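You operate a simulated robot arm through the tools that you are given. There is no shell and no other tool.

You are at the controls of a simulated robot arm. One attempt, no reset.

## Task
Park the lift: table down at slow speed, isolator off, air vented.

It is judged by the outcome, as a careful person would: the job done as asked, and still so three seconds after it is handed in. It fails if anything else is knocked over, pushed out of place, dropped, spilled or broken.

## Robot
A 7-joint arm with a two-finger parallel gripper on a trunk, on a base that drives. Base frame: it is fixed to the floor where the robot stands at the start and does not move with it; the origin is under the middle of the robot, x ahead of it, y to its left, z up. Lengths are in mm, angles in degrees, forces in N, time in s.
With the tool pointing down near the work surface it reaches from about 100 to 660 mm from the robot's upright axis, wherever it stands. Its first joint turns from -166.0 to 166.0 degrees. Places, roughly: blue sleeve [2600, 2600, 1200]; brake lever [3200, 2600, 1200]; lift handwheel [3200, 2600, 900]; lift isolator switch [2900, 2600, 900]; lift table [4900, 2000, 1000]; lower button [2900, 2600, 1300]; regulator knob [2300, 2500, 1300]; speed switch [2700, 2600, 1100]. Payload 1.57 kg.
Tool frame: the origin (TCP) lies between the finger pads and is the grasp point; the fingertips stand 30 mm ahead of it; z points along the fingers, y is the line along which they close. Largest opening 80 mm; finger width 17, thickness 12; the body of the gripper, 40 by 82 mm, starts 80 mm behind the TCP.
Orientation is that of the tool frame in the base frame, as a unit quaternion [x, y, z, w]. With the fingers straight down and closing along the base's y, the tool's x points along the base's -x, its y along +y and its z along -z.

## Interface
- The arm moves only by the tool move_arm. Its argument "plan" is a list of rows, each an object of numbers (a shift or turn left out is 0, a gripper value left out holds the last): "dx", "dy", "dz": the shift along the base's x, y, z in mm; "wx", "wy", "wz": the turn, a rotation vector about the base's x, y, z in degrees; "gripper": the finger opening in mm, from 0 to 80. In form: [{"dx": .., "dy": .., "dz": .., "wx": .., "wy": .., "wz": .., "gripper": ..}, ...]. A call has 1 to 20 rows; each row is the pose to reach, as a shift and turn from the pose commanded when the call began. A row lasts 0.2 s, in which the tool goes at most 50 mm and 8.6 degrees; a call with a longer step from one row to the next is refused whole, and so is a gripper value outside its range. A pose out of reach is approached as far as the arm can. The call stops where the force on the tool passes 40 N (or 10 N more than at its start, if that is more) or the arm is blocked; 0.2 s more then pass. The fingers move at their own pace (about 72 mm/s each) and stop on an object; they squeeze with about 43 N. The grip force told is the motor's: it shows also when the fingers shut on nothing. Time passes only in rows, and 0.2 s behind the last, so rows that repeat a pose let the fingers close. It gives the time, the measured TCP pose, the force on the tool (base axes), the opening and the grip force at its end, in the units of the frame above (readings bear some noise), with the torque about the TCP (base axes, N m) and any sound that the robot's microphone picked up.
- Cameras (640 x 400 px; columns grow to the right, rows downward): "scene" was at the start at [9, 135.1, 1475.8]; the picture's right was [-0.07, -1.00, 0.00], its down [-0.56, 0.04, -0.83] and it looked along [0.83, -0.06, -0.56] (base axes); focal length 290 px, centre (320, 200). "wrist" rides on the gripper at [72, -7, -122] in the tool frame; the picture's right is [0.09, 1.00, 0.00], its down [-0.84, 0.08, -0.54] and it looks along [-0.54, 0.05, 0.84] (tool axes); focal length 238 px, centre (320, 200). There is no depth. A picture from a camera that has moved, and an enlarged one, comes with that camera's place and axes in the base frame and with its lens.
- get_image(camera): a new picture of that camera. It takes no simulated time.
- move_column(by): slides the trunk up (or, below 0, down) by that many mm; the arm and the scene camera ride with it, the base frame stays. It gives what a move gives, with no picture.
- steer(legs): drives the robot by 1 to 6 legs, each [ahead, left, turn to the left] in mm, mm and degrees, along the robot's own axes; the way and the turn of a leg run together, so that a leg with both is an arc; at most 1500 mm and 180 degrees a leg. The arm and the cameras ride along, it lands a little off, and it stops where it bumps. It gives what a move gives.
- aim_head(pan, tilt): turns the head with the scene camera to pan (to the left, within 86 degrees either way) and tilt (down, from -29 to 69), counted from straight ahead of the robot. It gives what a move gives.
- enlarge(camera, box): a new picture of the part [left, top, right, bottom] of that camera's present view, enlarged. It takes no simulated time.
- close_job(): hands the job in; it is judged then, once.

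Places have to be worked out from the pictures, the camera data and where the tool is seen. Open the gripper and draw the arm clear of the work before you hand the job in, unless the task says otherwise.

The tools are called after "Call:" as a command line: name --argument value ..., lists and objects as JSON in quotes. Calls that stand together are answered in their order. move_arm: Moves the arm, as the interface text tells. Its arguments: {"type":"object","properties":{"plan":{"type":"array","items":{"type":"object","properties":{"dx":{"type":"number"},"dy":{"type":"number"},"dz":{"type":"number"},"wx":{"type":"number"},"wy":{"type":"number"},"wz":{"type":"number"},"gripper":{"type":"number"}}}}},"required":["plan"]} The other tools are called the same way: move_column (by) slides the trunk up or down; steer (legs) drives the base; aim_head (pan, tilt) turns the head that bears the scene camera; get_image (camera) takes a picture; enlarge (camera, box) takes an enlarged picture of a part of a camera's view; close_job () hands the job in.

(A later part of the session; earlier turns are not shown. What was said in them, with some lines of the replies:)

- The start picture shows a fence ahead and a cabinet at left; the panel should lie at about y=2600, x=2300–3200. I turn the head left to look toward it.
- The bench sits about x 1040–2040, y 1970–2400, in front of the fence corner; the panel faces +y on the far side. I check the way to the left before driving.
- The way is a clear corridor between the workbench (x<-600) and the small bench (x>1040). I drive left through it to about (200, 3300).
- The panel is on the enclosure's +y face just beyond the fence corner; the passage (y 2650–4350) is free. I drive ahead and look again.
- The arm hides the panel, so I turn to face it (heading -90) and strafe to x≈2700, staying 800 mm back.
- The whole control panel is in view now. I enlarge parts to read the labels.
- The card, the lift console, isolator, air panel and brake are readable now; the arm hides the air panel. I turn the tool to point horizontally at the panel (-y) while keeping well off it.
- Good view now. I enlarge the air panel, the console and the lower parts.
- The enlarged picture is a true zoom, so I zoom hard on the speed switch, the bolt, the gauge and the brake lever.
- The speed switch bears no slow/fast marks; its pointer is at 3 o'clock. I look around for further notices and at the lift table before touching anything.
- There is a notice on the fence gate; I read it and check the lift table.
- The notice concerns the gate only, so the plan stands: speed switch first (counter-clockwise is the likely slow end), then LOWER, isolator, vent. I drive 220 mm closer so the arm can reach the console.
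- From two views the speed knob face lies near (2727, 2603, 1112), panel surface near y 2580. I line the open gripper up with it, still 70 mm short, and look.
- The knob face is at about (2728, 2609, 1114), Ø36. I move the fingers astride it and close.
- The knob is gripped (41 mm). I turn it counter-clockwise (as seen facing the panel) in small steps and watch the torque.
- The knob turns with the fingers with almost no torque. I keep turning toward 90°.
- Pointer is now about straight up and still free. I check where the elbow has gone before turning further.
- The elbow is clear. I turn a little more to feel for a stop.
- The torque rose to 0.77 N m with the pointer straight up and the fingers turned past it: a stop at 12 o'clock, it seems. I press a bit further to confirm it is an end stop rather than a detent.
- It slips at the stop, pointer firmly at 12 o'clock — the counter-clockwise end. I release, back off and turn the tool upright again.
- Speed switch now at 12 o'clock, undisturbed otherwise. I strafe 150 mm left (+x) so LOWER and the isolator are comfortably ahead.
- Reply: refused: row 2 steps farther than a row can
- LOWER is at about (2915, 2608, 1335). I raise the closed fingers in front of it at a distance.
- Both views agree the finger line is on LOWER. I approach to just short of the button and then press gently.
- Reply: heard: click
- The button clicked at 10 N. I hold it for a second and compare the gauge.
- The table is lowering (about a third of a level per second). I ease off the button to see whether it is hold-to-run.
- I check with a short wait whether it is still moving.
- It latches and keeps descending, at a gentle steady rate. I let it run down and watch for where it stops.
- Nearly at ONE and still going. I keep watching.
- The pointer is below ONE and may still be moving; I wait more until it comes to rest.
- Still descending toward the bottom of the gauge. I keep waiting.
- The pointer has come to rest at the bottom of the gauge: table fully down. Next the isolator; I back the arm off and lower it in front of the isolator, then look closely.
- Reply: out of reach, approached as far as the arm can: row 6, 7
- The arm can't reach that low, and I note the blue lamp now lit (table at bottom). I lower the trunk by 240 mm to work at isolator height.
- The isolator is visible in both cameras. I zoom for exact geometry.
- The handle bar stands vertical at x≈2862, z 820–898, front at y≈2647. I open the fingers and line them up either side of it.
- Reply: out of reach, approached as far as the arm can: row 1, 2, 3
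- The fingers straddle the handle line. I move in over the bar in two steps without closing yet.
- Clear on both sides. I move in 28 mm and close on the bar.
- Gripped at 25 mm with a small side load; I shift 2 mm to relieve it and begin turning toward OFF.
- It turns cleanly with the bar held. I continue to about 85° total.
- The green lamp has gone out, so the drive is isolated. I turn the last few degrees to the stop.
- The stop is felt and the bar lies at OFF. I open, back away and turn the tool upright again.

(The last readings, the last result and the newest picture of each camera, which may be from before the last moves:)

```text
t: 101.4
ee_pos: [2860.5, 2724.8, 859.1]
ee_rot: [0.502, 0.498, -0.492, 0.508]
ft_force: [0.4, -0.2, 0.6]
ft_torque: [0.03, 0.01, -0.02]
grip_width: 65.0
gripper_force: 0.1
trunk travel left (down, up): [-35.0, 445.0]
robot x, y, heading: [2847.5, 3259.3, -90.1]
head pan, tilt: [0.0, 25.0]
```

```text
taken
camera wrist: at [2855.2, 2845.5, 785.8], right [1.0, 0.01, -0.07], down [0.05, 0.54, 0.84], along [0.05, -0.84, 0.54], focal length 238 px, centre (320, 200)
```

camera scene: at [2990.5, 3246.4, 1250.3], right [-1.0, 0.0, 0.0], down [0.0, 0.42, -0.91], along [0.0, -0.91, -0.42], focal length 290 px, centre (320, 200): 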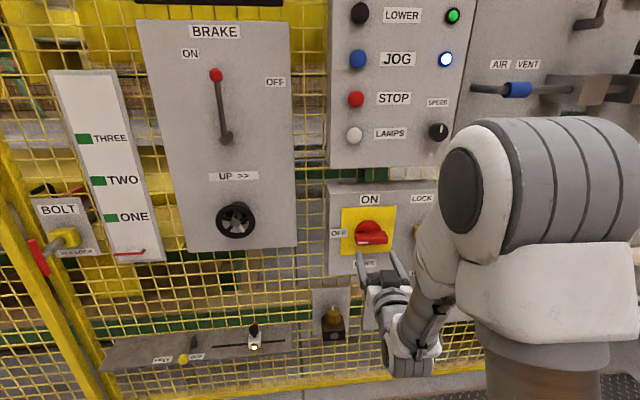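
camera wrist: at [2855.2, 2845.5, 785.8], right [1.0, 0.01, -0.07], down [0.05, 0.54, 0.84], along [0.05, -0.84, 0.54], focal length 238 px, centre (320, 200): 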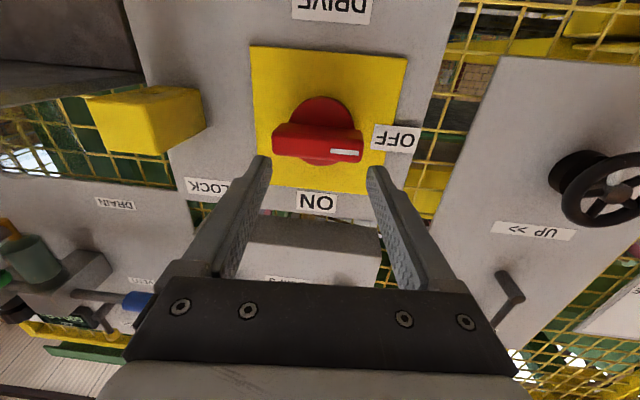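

Isolator handle is at OFF. Now I raise the trunk back up and strafe right to the air panel.

Call:
move_column --by 240

Call:
steer --legs '[[0, -250, 0]]'

Call:
get_image --camera "scene"

Call:
get_image --camera "wrist"

```text
t: 103.9
ee_pos: [2861.2, 2723.0, 1099.5]
ee_rot: [0.5, 0.5, -0.492, 0.507]
ft_force: [-0.4, -0.2, -0.8]
ft_torque: [0.02, -0.03, 0.02]
grip_width: 65.3
gripper_force: 0.0
trunk travel left (down, up): [-275.0, 205.0]
robot x, y, heading: [2849.3, 3258.6, -90.3]
head pan, tilt: [0.0, 25.0]
```

```text
t: 106.3
ee_pos: [2615.1, 2724.3, 1098.5]
ee_rot: [0.501, 0.499, -0.492, 0.508]
ft_force: [-1.8, 1.4, -0.2]
ft_torque: [-0.02, 0.03, 0.01]
grip_width: 65.1
gripper_force: 0.1
trunk travel left (down, up): [-275.0, 205.0]
robot x, y, heading: [2608.3, 3256.0, -90.2]
head pan, tilt: [0.0, 25.0]
```

```text
taken
camera scene: at [2744.0, 3247.3, 1490.3], right [-1.0, 0.0, 0.0], down [0.0, 0.42, -0.91], along [0.0, -0.91, -0.42], focal length 290 px, centre (320, 200)
```

scene: 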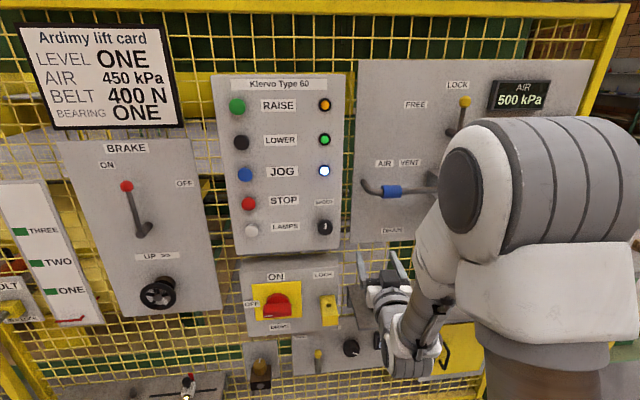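

```text
taken
camera wrist: at [2608.8, 2846.3, 1025.8], right [1.0, 0.01, -0.07], down [0.05, 0.54, 0.84], along [0.05, -0.84, 0.54], focal length 238 px, centre (320, 200)
```

wrist: 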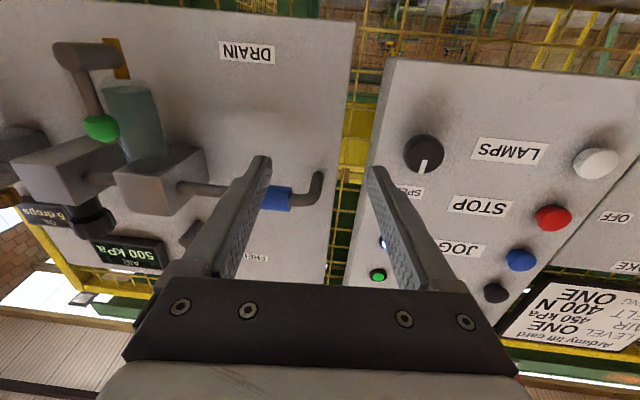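

The air panel is in view. I zoom in on the blue sleeve to locate it.

Call:
enlarge --camera "scene" --box '[345, 140, 455, 220]'

Call:
enlarge --camera "wrist" --box '[160, 120, 360, 260]'

```text
5.00 times, centred on (400, 180) of scene
camera zoom: at [2744.0, 3247.3, 1490.3], right [-1.0, 0.0, 0.0], down [0.0, 0.42, -0.91], along [0.0, -0.91, -0.42], focal length 1451 px, centre (-80, 300)
```

zoom: 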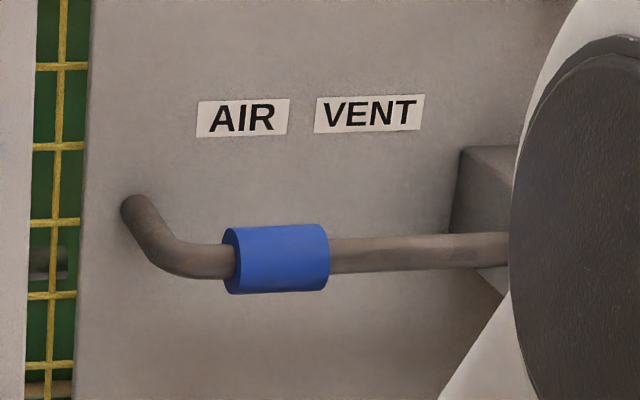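

```text
2.86 times, centred on (260, 190) of wrist
camera zoom: at [2608.8, 2846.3, 1025.8], right [1.0, 0.01, -0.07], down [0.05, 0.54, 0.84], along [0.05, -0.84, 0.54], focal length 681 px, centre (491, 229)
```

zoom: 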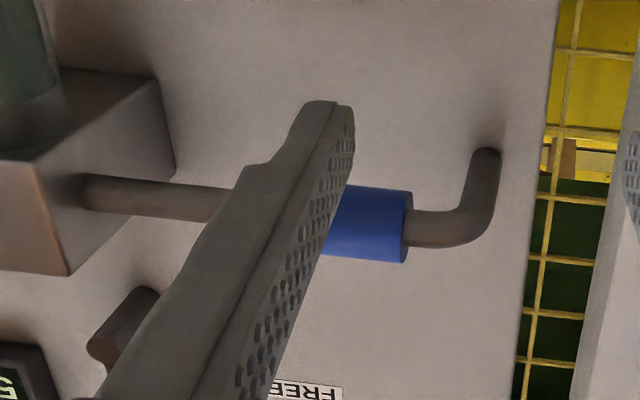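

The sleeve lies along x, centred near (2562, 2573, 1201), Ø34, length 47. I turn the fingers 90° so they close vertically, and move in front of it.

Call:
move_arm --plan '[{"dx": -5, "dz": 10, "wy": 8}, {"dx": -10, "dz": 20, "wy": 16}, {"dx": -15, "dz": 30, "wy": 24}, {"dx": -20, "dz": 40, "wy": 32}, {"dx": -25, "dz": 50, "wy": 40}, {"dx": -30, "dz": 60, "wy": 48}, {"dx": -35, "dz": 70, "wy": 56}, {"dx": -40, "dz": 80, "wy": 64}, {"dx": -45, "dz": 90, "wy": 72}, {"dx": -50, "dz": 98, "wy": 80}, {"dx": -52, "dz": 102, "wy": 86}, {"dx": -52, "dz": 102, "wy": 89}]'

Call:
get_image --camera "wrist"

Call:
get_image --camera "scene"

```text
t: 108.9
ee_pos: [2564.2, 2723.4, 1201.3]
ee_rot: [0.013, 0.712, -0.702, 0.012]
ft_force: [-0.5, 1.1, 0.3]
ft_torque: [-0.04, 0.03, -0.03]
grip_width: 64.9
gripper_force: 0.1
trunk travel left (down, up): [-275.0, 205.0]
robot x, y, heading: [2607.4, 3257.3, -90.2]
head pan, tilt: [0.0, 25.0]
```

```text
taken
camera wrist: at [2491.4, 2846.1, 1206.1], right [-0.06, 0.01, -1.0], down [0.84, 0.54, -0.04], along [0.54, -0.84, -0.04], focal length 238 px, centre (320, 200)
```

wrist: 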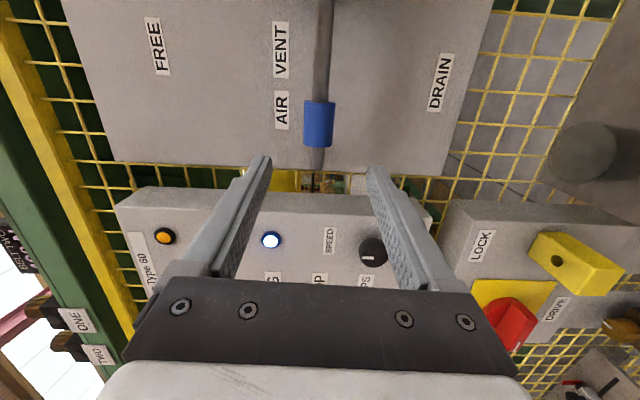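

```text
taken
camera scene: at [2744.0, 3247.3, 1490.3], right [-1.0, 0.0, 0.0], down [0.0, 0.42, -0.91], along [0.0, -0.91, -0.42], focal length 290 px, centre (320, 200)
```

scene: 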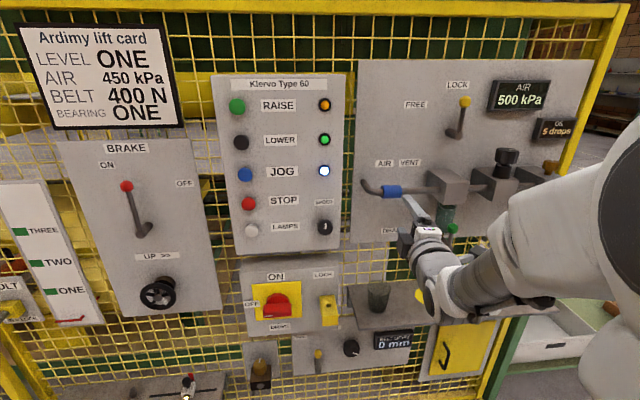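

Sleeve position confirmed at x 2538–2589, z 1200. I approach to just short of it and check.

Call:
move_arm --plan '[{"dx": -1, "dy": -40}, {"dx": -1, "dy": -80}, {"dx": -1, "dy": -95}]'

Call:
get_image --camera "wrist"

Call:
enlarge --camera "scene" --box '[345, 140, 485, 240]'

```text
t: 109.7
ee_pos: [2562.8, 2629.2, 1200.7]
ee_rot: [0.012, 0.712, -0.702, 0.012]
ft_force: [0.8, 0.4, -0.8]
ft_torque: [0.04, -0.01, -0.01]
grip_width: 65.2
gripper_force: 0.1
trunk travel left (down, up): [-275.0, 205.0]
robot x, y, heading: [2603.0, 3257.9, -90.2]
head pan, tilt: [0.0, 25.0]
```

```text
taken
camera wrist: at [2490.0, 2751.0, 1205.8], right [-0.06, 0.01, -1.0], down [0.84, 0.54, -0.04], along [0.54, -0.84, -0.04], focal length 238 px, centre (320, 200)
```

wrist: 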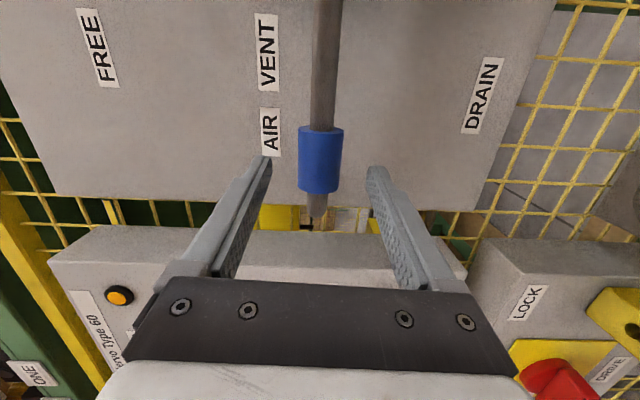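

```text
4.00 times, centred on (415, 190) of scene
camera zoom: at [2744.0, 3247.2, 1490.3], right [-1.0, 0.0, 0.0], down [0.0, 0.42, -0.91], along [0.0, -0.91, -0.42], focal length 1161 px, centre (-60, 240)
```

zoom: 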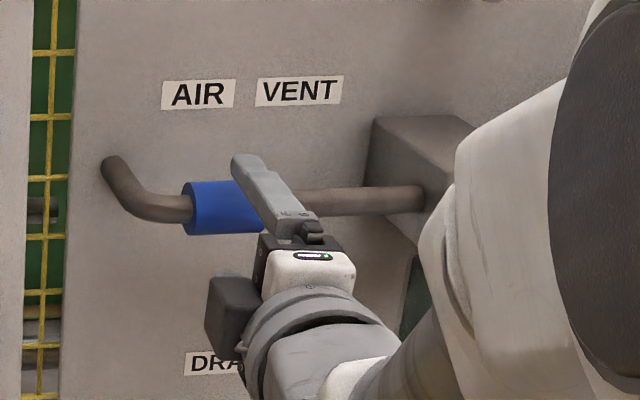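

Aligned. I move in 41 mm and close on the sleeve.

Call:
move_arm --plan '[{"dy": -20}, {"dy": -41}, {"dy": -41, "gripper": 20}, {"dy": -41, "gripper": 20}, {"dy": -41, "gripper": 20}]'

Call:
get_image --camera "wrist"

Call:
enlarge --camera "scene" --box '[345, 140, 485, 240]'

```text
t: 110.9
ee_pos: [2561.8, 2588.0, 1200.1]
ee_rot: [0.012, 0.713, -0.701, 0.013]
ft_force: [-0.1, 0.8, -2.8]
ft_torque: [-0.12, 0.62, -0.14]
grip_width: 33.8
gripper_force: 41.0
trunk travel left (down, up): [-275.0, 205.0]
robot x, y, heading: [2601.2, 3255.8, -90.0]
head pan, tilt: [0.0, 25.0]
```

```text
taken
camera wrist: at [2490.3, 2710.0, 1205.5], right [-0.06, 0.02, -1.0], down [0.84, 0.54, -0.04], along [0.54, -0.84, -0.04], focal length 238 px, centre (320, 200)
```

wrist: 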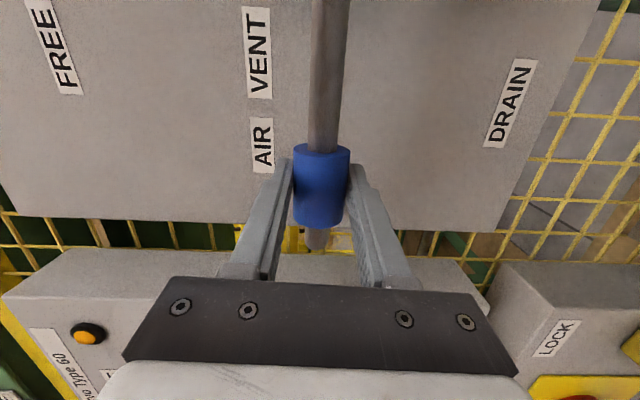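

```text
4.00 times, centred on (415, 190) of scene
camera zoom: at [2744.0, 3247.1, 1490.3], right [-1.0, 0.0, 0.0], down [0.0, 0.42, -0.91], along [0.0, -0.91, -0.42], focal length 1161 px, centre (-60, 240)
```

zoom: 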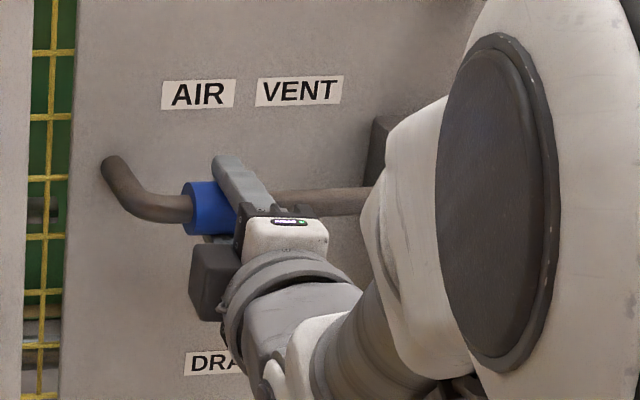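

The sleeve is gripped (34 mm). I slide it toward VENT (-x) in small steps, watching force and sound.

Call:
move_arm --plan '[{"dx": -5}, {"dx": -10}, {"dx": -15}, {"dx": -20}, {"dx": -25}]'

Call:
get_image --camera "wrist"

Call:
get_image --camera "scene"

```text
t: 112.1
ee_pos: [2539.1, 2585.7, 1200.4]
ee_rot: [0.012, 0.712, -0.702, 0.012]
ft_force: [3.5, -22.3, 0.7]
ft_torque: [-0.04, 0.58, 0.82]
grip_width: 33.6
gripper_force: 41.8
trunk travel left (down, up): [-275.0, 205.0]
robot x, y, heading: [2602.4, 3254.9, -90.3]
head pan, tilt: [0.0, 25.0]
```

```text
taken
camera wrist: at [2466.7, 2707.4, 1205.4], right [-0.06, 0.01, -1.0], down [0.84, 0.55, -0.04], along [0.54, -0.84, -0.04], focal length 238 px, centre (320, 200)
```

wrist: 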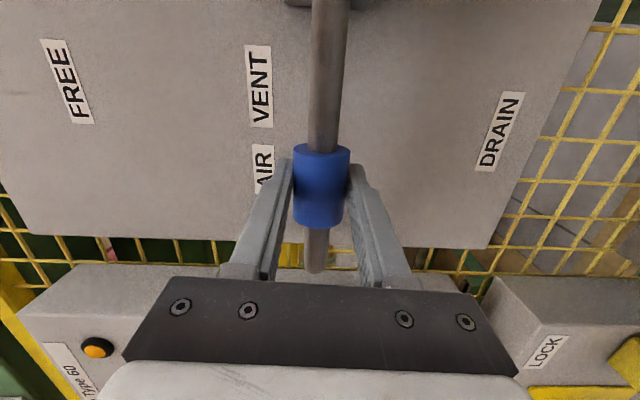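

```text
taken
camera scene: at [2744.5, 3244.5, 1490.3], right [-1.0, 0.0, 0.0], down [0.0, 0.42, -0.91], along [0.0, -0.91, -0.42], focal length 290 px, centre (320, 200)
```

scene: 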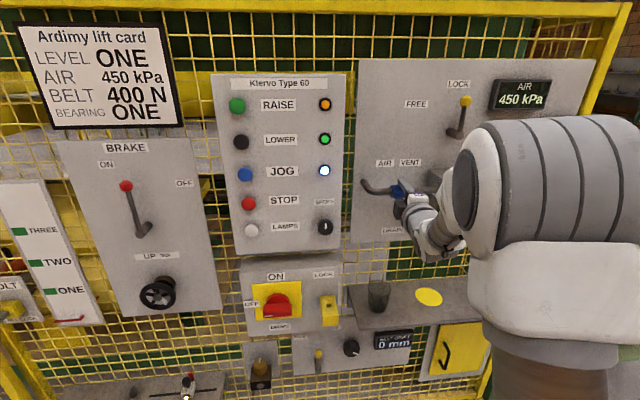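

The sleeve slides and the reading falls (450 kPa). The 22 N pull toward the panel says the pipe runs slightly inward, so I follow it as I go on.

Call:
move_arm --plan '[{"dy": -3}, {"dx": -4, "dy": -4}, {"dx": -8, "dy": -4.5}, {"dx": -12, "dy": -5}, {"dx": -16, "dy": -5.5}]'

Call:
get_image --camera "wrist"

Call:
get_image --camera "scene"

```text
t: 113.3
ee_pos: [2525.8, 2584.0, 1200.5]
ee_rot: [0.01, 0.712, -0.702, 0.014]
ft_force: [15.5, 14.4, -2.7]
ft_torque: [-0.11, 0.47, -0.32]
grip_width: 33.6
gripper_force: 40.8
trunk travel left (down, up): [-275.0, 205.0]
robot x, y, heading: [2605.2, 3257.8, -89.9]
head pan, tilt: [0.0, 25.0]
```

```text
taken
camera wrist: at [2453.9, 2705.8, 1205.4], right [-0.06, 0.01, -1.0], down [0.84, 0.55, -0.04], along [0.55, -0.84, -0.04], focal length 238 px, centre (320, 200)
```

wrist: 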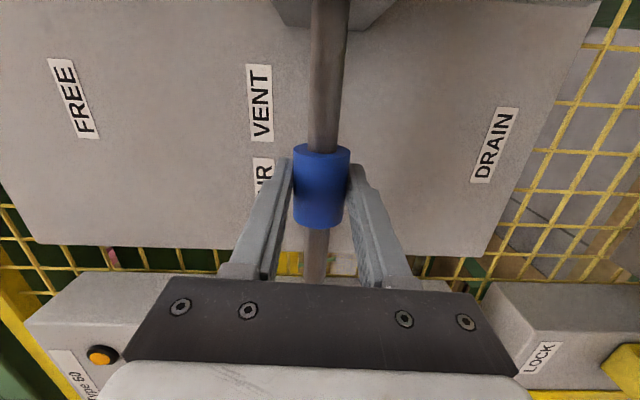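

```text
taken
camera scene: at [2746.1, 3249.1, 1490.1], right [-1.0, 0.0, 0.0], down [0.0, 0.42, -0.91], along [0.0, -0.91, -0.42], focal length 290 px, centre (320, 200)
```

scene: 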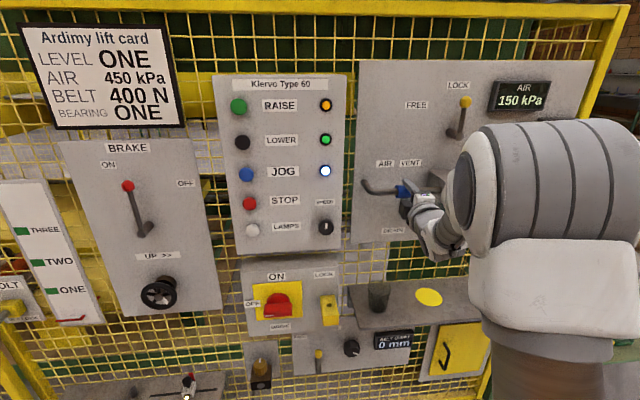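

150 kPa and falling; 15 N resistance suggests the end of travel near. I ease y back a bit and push a few more mm to be sure of the stop.

Call:
move_arm --plan '[{"dy": 2}, {"dx": -2, "dy": 2}, {"dx": -4, "dy": 2}]'

Call:
enlarge --camera "scene" --box '[345, 60, 605, 240]'

Call:
get_image --camera "wrist"

```text
t: 114.1
ee_pos: [2525.3, 2584.4, 1199.9]
ee_rot: [0.008, 0.712, -0.702, 0.015]
ft_force: [28.0, 3.8, -6.6]
ft_torque: [-0.02, 0.7, -0.09]
grip_width: 33.7
gripper_force: 42.1
trunk travel left (down, up): [-275.0, 205.0]
robot x, y, heading: [2603.1, 3259.7, -90.2]
head pan, tilt: [0.0, 25.0]
```

```text
2.22 times, centred on (475, 150) of scene
camera zoom: at [2747.6, 3247.4, 1489.9], right [-1.0, 0.0, 0.0], down [0.0, 0.42, -0.91], along [0.0, -0.91, -0.42], focal length 645 px, centre (-24, 311)
```

zoom: 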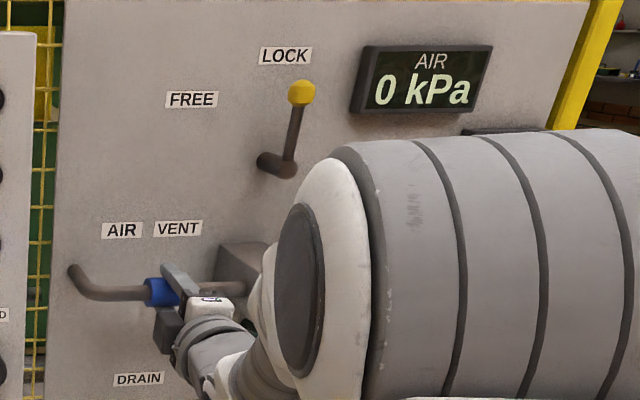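

```text
taken
camera wrist: at [2452.7, 2705.4, 1205.7], right [-0.06, 0.01, -1.0], down [0.83, 0.55, -0.04], along [0.55, -0.83, -0.05], focal length 238 px, centre (320, 200)
```

wrist: 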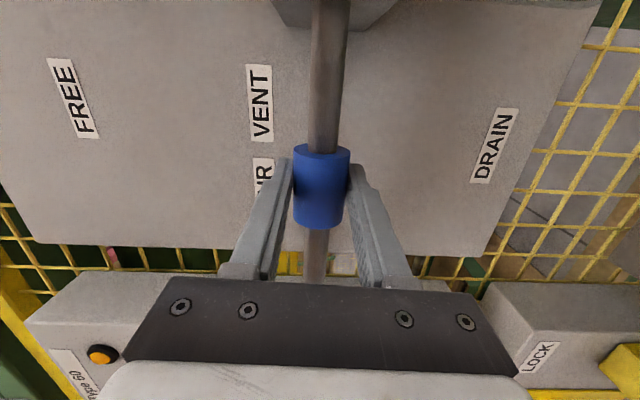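

AIR reads 0 kPa and the sleeve is at its end stop. I relax the push, open the fingers and back straight out.

Call:
move_arm --plan '[{"dx": 5}, {"dx": 5, "gripper": 65}, {"dx": 5, "gripper": 65}, {"dx": 5, "gripper": 65}, {"dx": 5, "dy": 40}, {"dx": 5, "dy": 80}, {"dx": 5, "dy": 120}, {"dx": 5, "dy": 140}]'

Call:
get_image --camera "scene"

Call:
get_image --camera "wrist"

```text
t: 115.9
ee_pos: [2522.9, 2724.8, 1200.3]
ee_rot: [0.011, 0.712, -0.702, 0.013]
ft_force: [0.1, 0.3, -0.2]
ft_torque: [-0.02, -0.03, -0.01]
grip_width: 65.0
gripper_force: 0.2
trunk travel left (down, up): [-275.0, 205.0]
robot x, y, heading: [2603.5, 3260.5, -90.0]
head pan, tilt: [0.0, 25.0]
```

```text
taken
camera scene: at [2744.0, 3247.3, 1490.3], right [-1.0, 0.0, 0.0], down [0.0, 0.42, -0.91], along [0.0, -0.91, -0.42], focal length 290 px, centre (320, 200)
```

scene: 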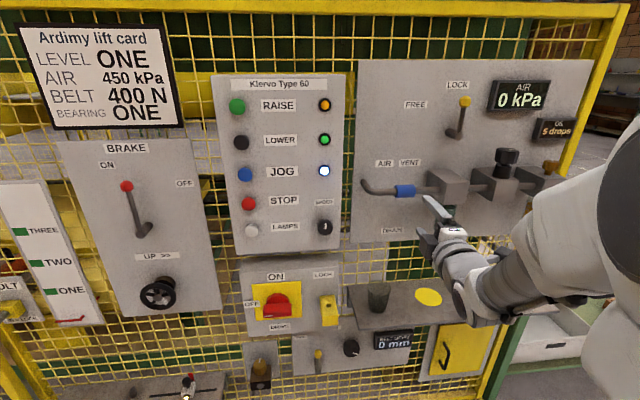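

```text
taken
camera wrist: at [2450.4, 2847.1, 1205.1], right [-0.06, 0.01, -1.0], down [0.84, 0.54, -0.04], along [0.54, -0.84, -0.04], focal length 238 px, centre (320, 200)
```

wrist: 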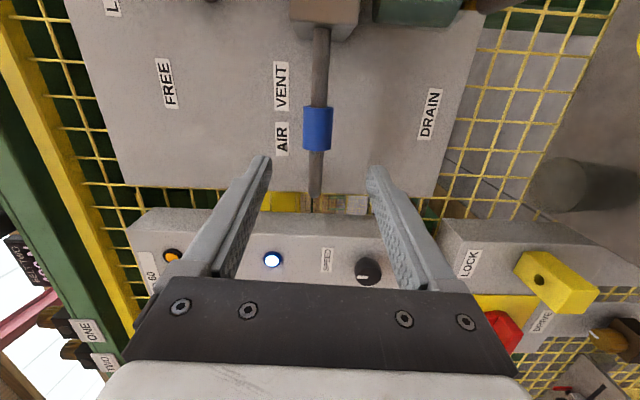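

All three states look right. I open fully, drive back clear of the panel, and take final close looks.

Call:
steer --legs '[[-200, 0, 0]]'

Call:
move_arm --plan '[{"gripper": 80}, {"gripper": 80}]'

Call:
get_image --camera "scene"

Call:
enlarge --camera "scene" --box '[230, 60, 400, 320]'

Call:
enlarge --camera "scene" --box '[340, 60, 560, 240]'

Call:
enlarge --camera "scene" --box '[30, 150, 230, 320]'

```text
t: 117.8
ee_pos: [2523.0, 2922.7, 1200.8]
ee_rot: [0.013, 0.712, -0.702, 0.012]
ft_force: [0.1, 1.0, -0.1]
ft_torque: [-0.01, -0.03, -0.04]
grip_width: 65.0
gripper_force: 0.1
trunk travel left (down, up): [-275.0, 205.0]
robot x, y, heading: [2606.3, 3455.4, -90.2]
head pan, tilt: [0.0, 25.0]
```

```text
t: 118.4
ee_pos: [2521.5, 2922.1, 1200.4]
ee_rot: [0.013, 0.712, -0.702, 0.013]
ft_force: [-0.4, -0.5, 0.9]
ft_torque: [0.04, 0.04, -0.03]
grip_width: 80.0
gripper_force: 0.0
trunk travel left (down, up): [-275.0, 205.0]
robot x, y, heading: [2600.1, 3460.6, -90.2]
head pan, tilt: [0.0, 25.0]
```

```text
taken
camera scene: at [2744.7, 3444.9, 1490.3], right [-1.0, 0.0, 0.0], down [0.0, 0.42, -0.91], along [0.0, -0.91, -0.42], focal length 290 px, centre (320, 200)
```

scene: 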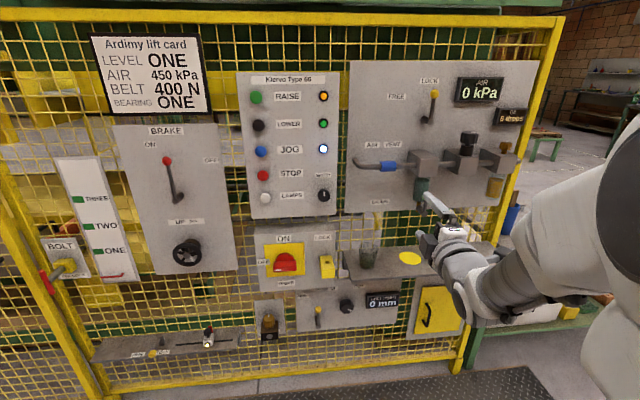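

```text
1.54 times, centred on (315, 190) of scene
camera zoom: at [2744.7, 3444.9, 1490.3], right [-1.0, 0.0, 0.0], down [0.0, 0.42, -0.91], along [0.0, -0.91, -0.42], focal length 446 px, centre (328, 215)
```

zoom: 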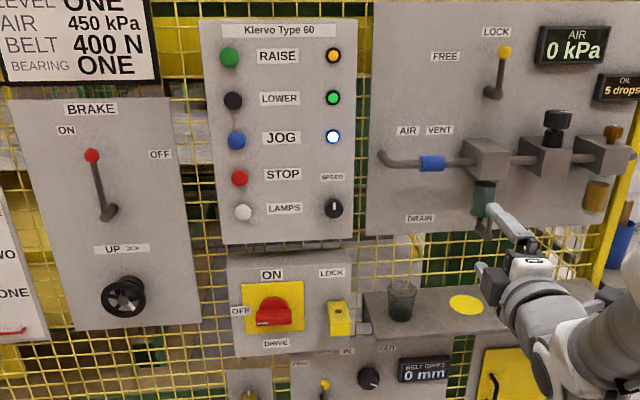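

```text
2.22 times, centred on (450, 150) of scene
camera zoom: at [2744.7, 3444.9, 1490.3], right [-1.0, 0.0, 0.0], down [0.0, 0.42, -0.91], along [0.0, -0.91, -0.42], focal length 645 px, centre (31, 311)
```

zoom: 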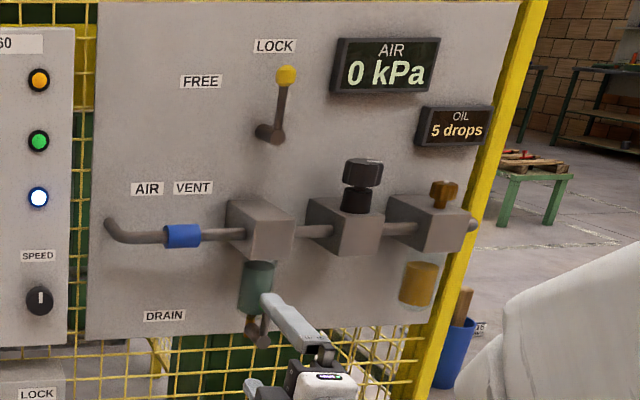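

```text
2.35 times, centred on (130, 235) of scene
camera zoom: at [2744.7, 3444.9, 1490.3], right [-1.0, 0.0, 0.0], down [0.0, 0.42, -0.91], along [0.0, -0.91, -0.42], focal length 683 px, centre (767, 118)
```

zoom: 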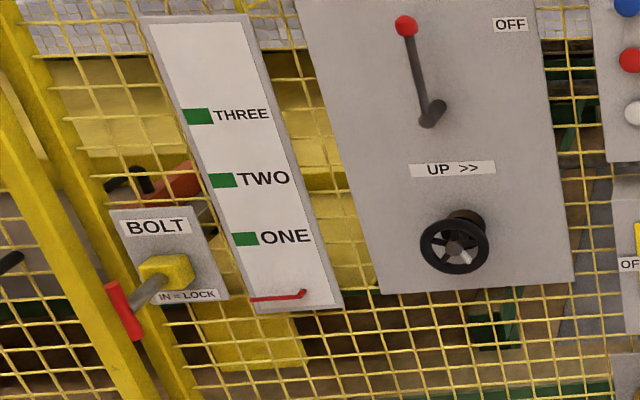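

Everything reads as asked: gauge at the bottom with the blue lamp lit, speed switch at the counter-clockwise end, isolator at OFF with the green lamp out, sleeve at VENT with 0 kPa. The gripper is open and clear, so I hand the job in.

Call:
close_job

```text
The job is handed in.
```

The lift is parked, with one thing I couldn't confirm: the speed switch has no slow or fast marks, so I took the counter-clockwise end as slow.

- **Speed:** I turned the switch from 3 o'clock to its stop at 12 o'clock before lowering. I didn't try the other end for comparison, to avoid running the table fast. The table took about 8 s to come down from between levels TWO and THREE.
- **Table:** Pressing LOWER once ran the table all the way down. The gauge pointer stopped at the very bottom, below ONE, and the blue lamp came on.
- **Isolator:** The handle is at OFF against its stop, and the green lamp has gone out.
- **Air:** The blue sleeve is at the VENT end of its travel, and the air display reads 0 kPa.

I did not touch the brake, bolt, handwheel, regulator or drain. In the pictures nothing else looks moved. The gripper is open, the robot is backed off from the panel, and the job is handed in.
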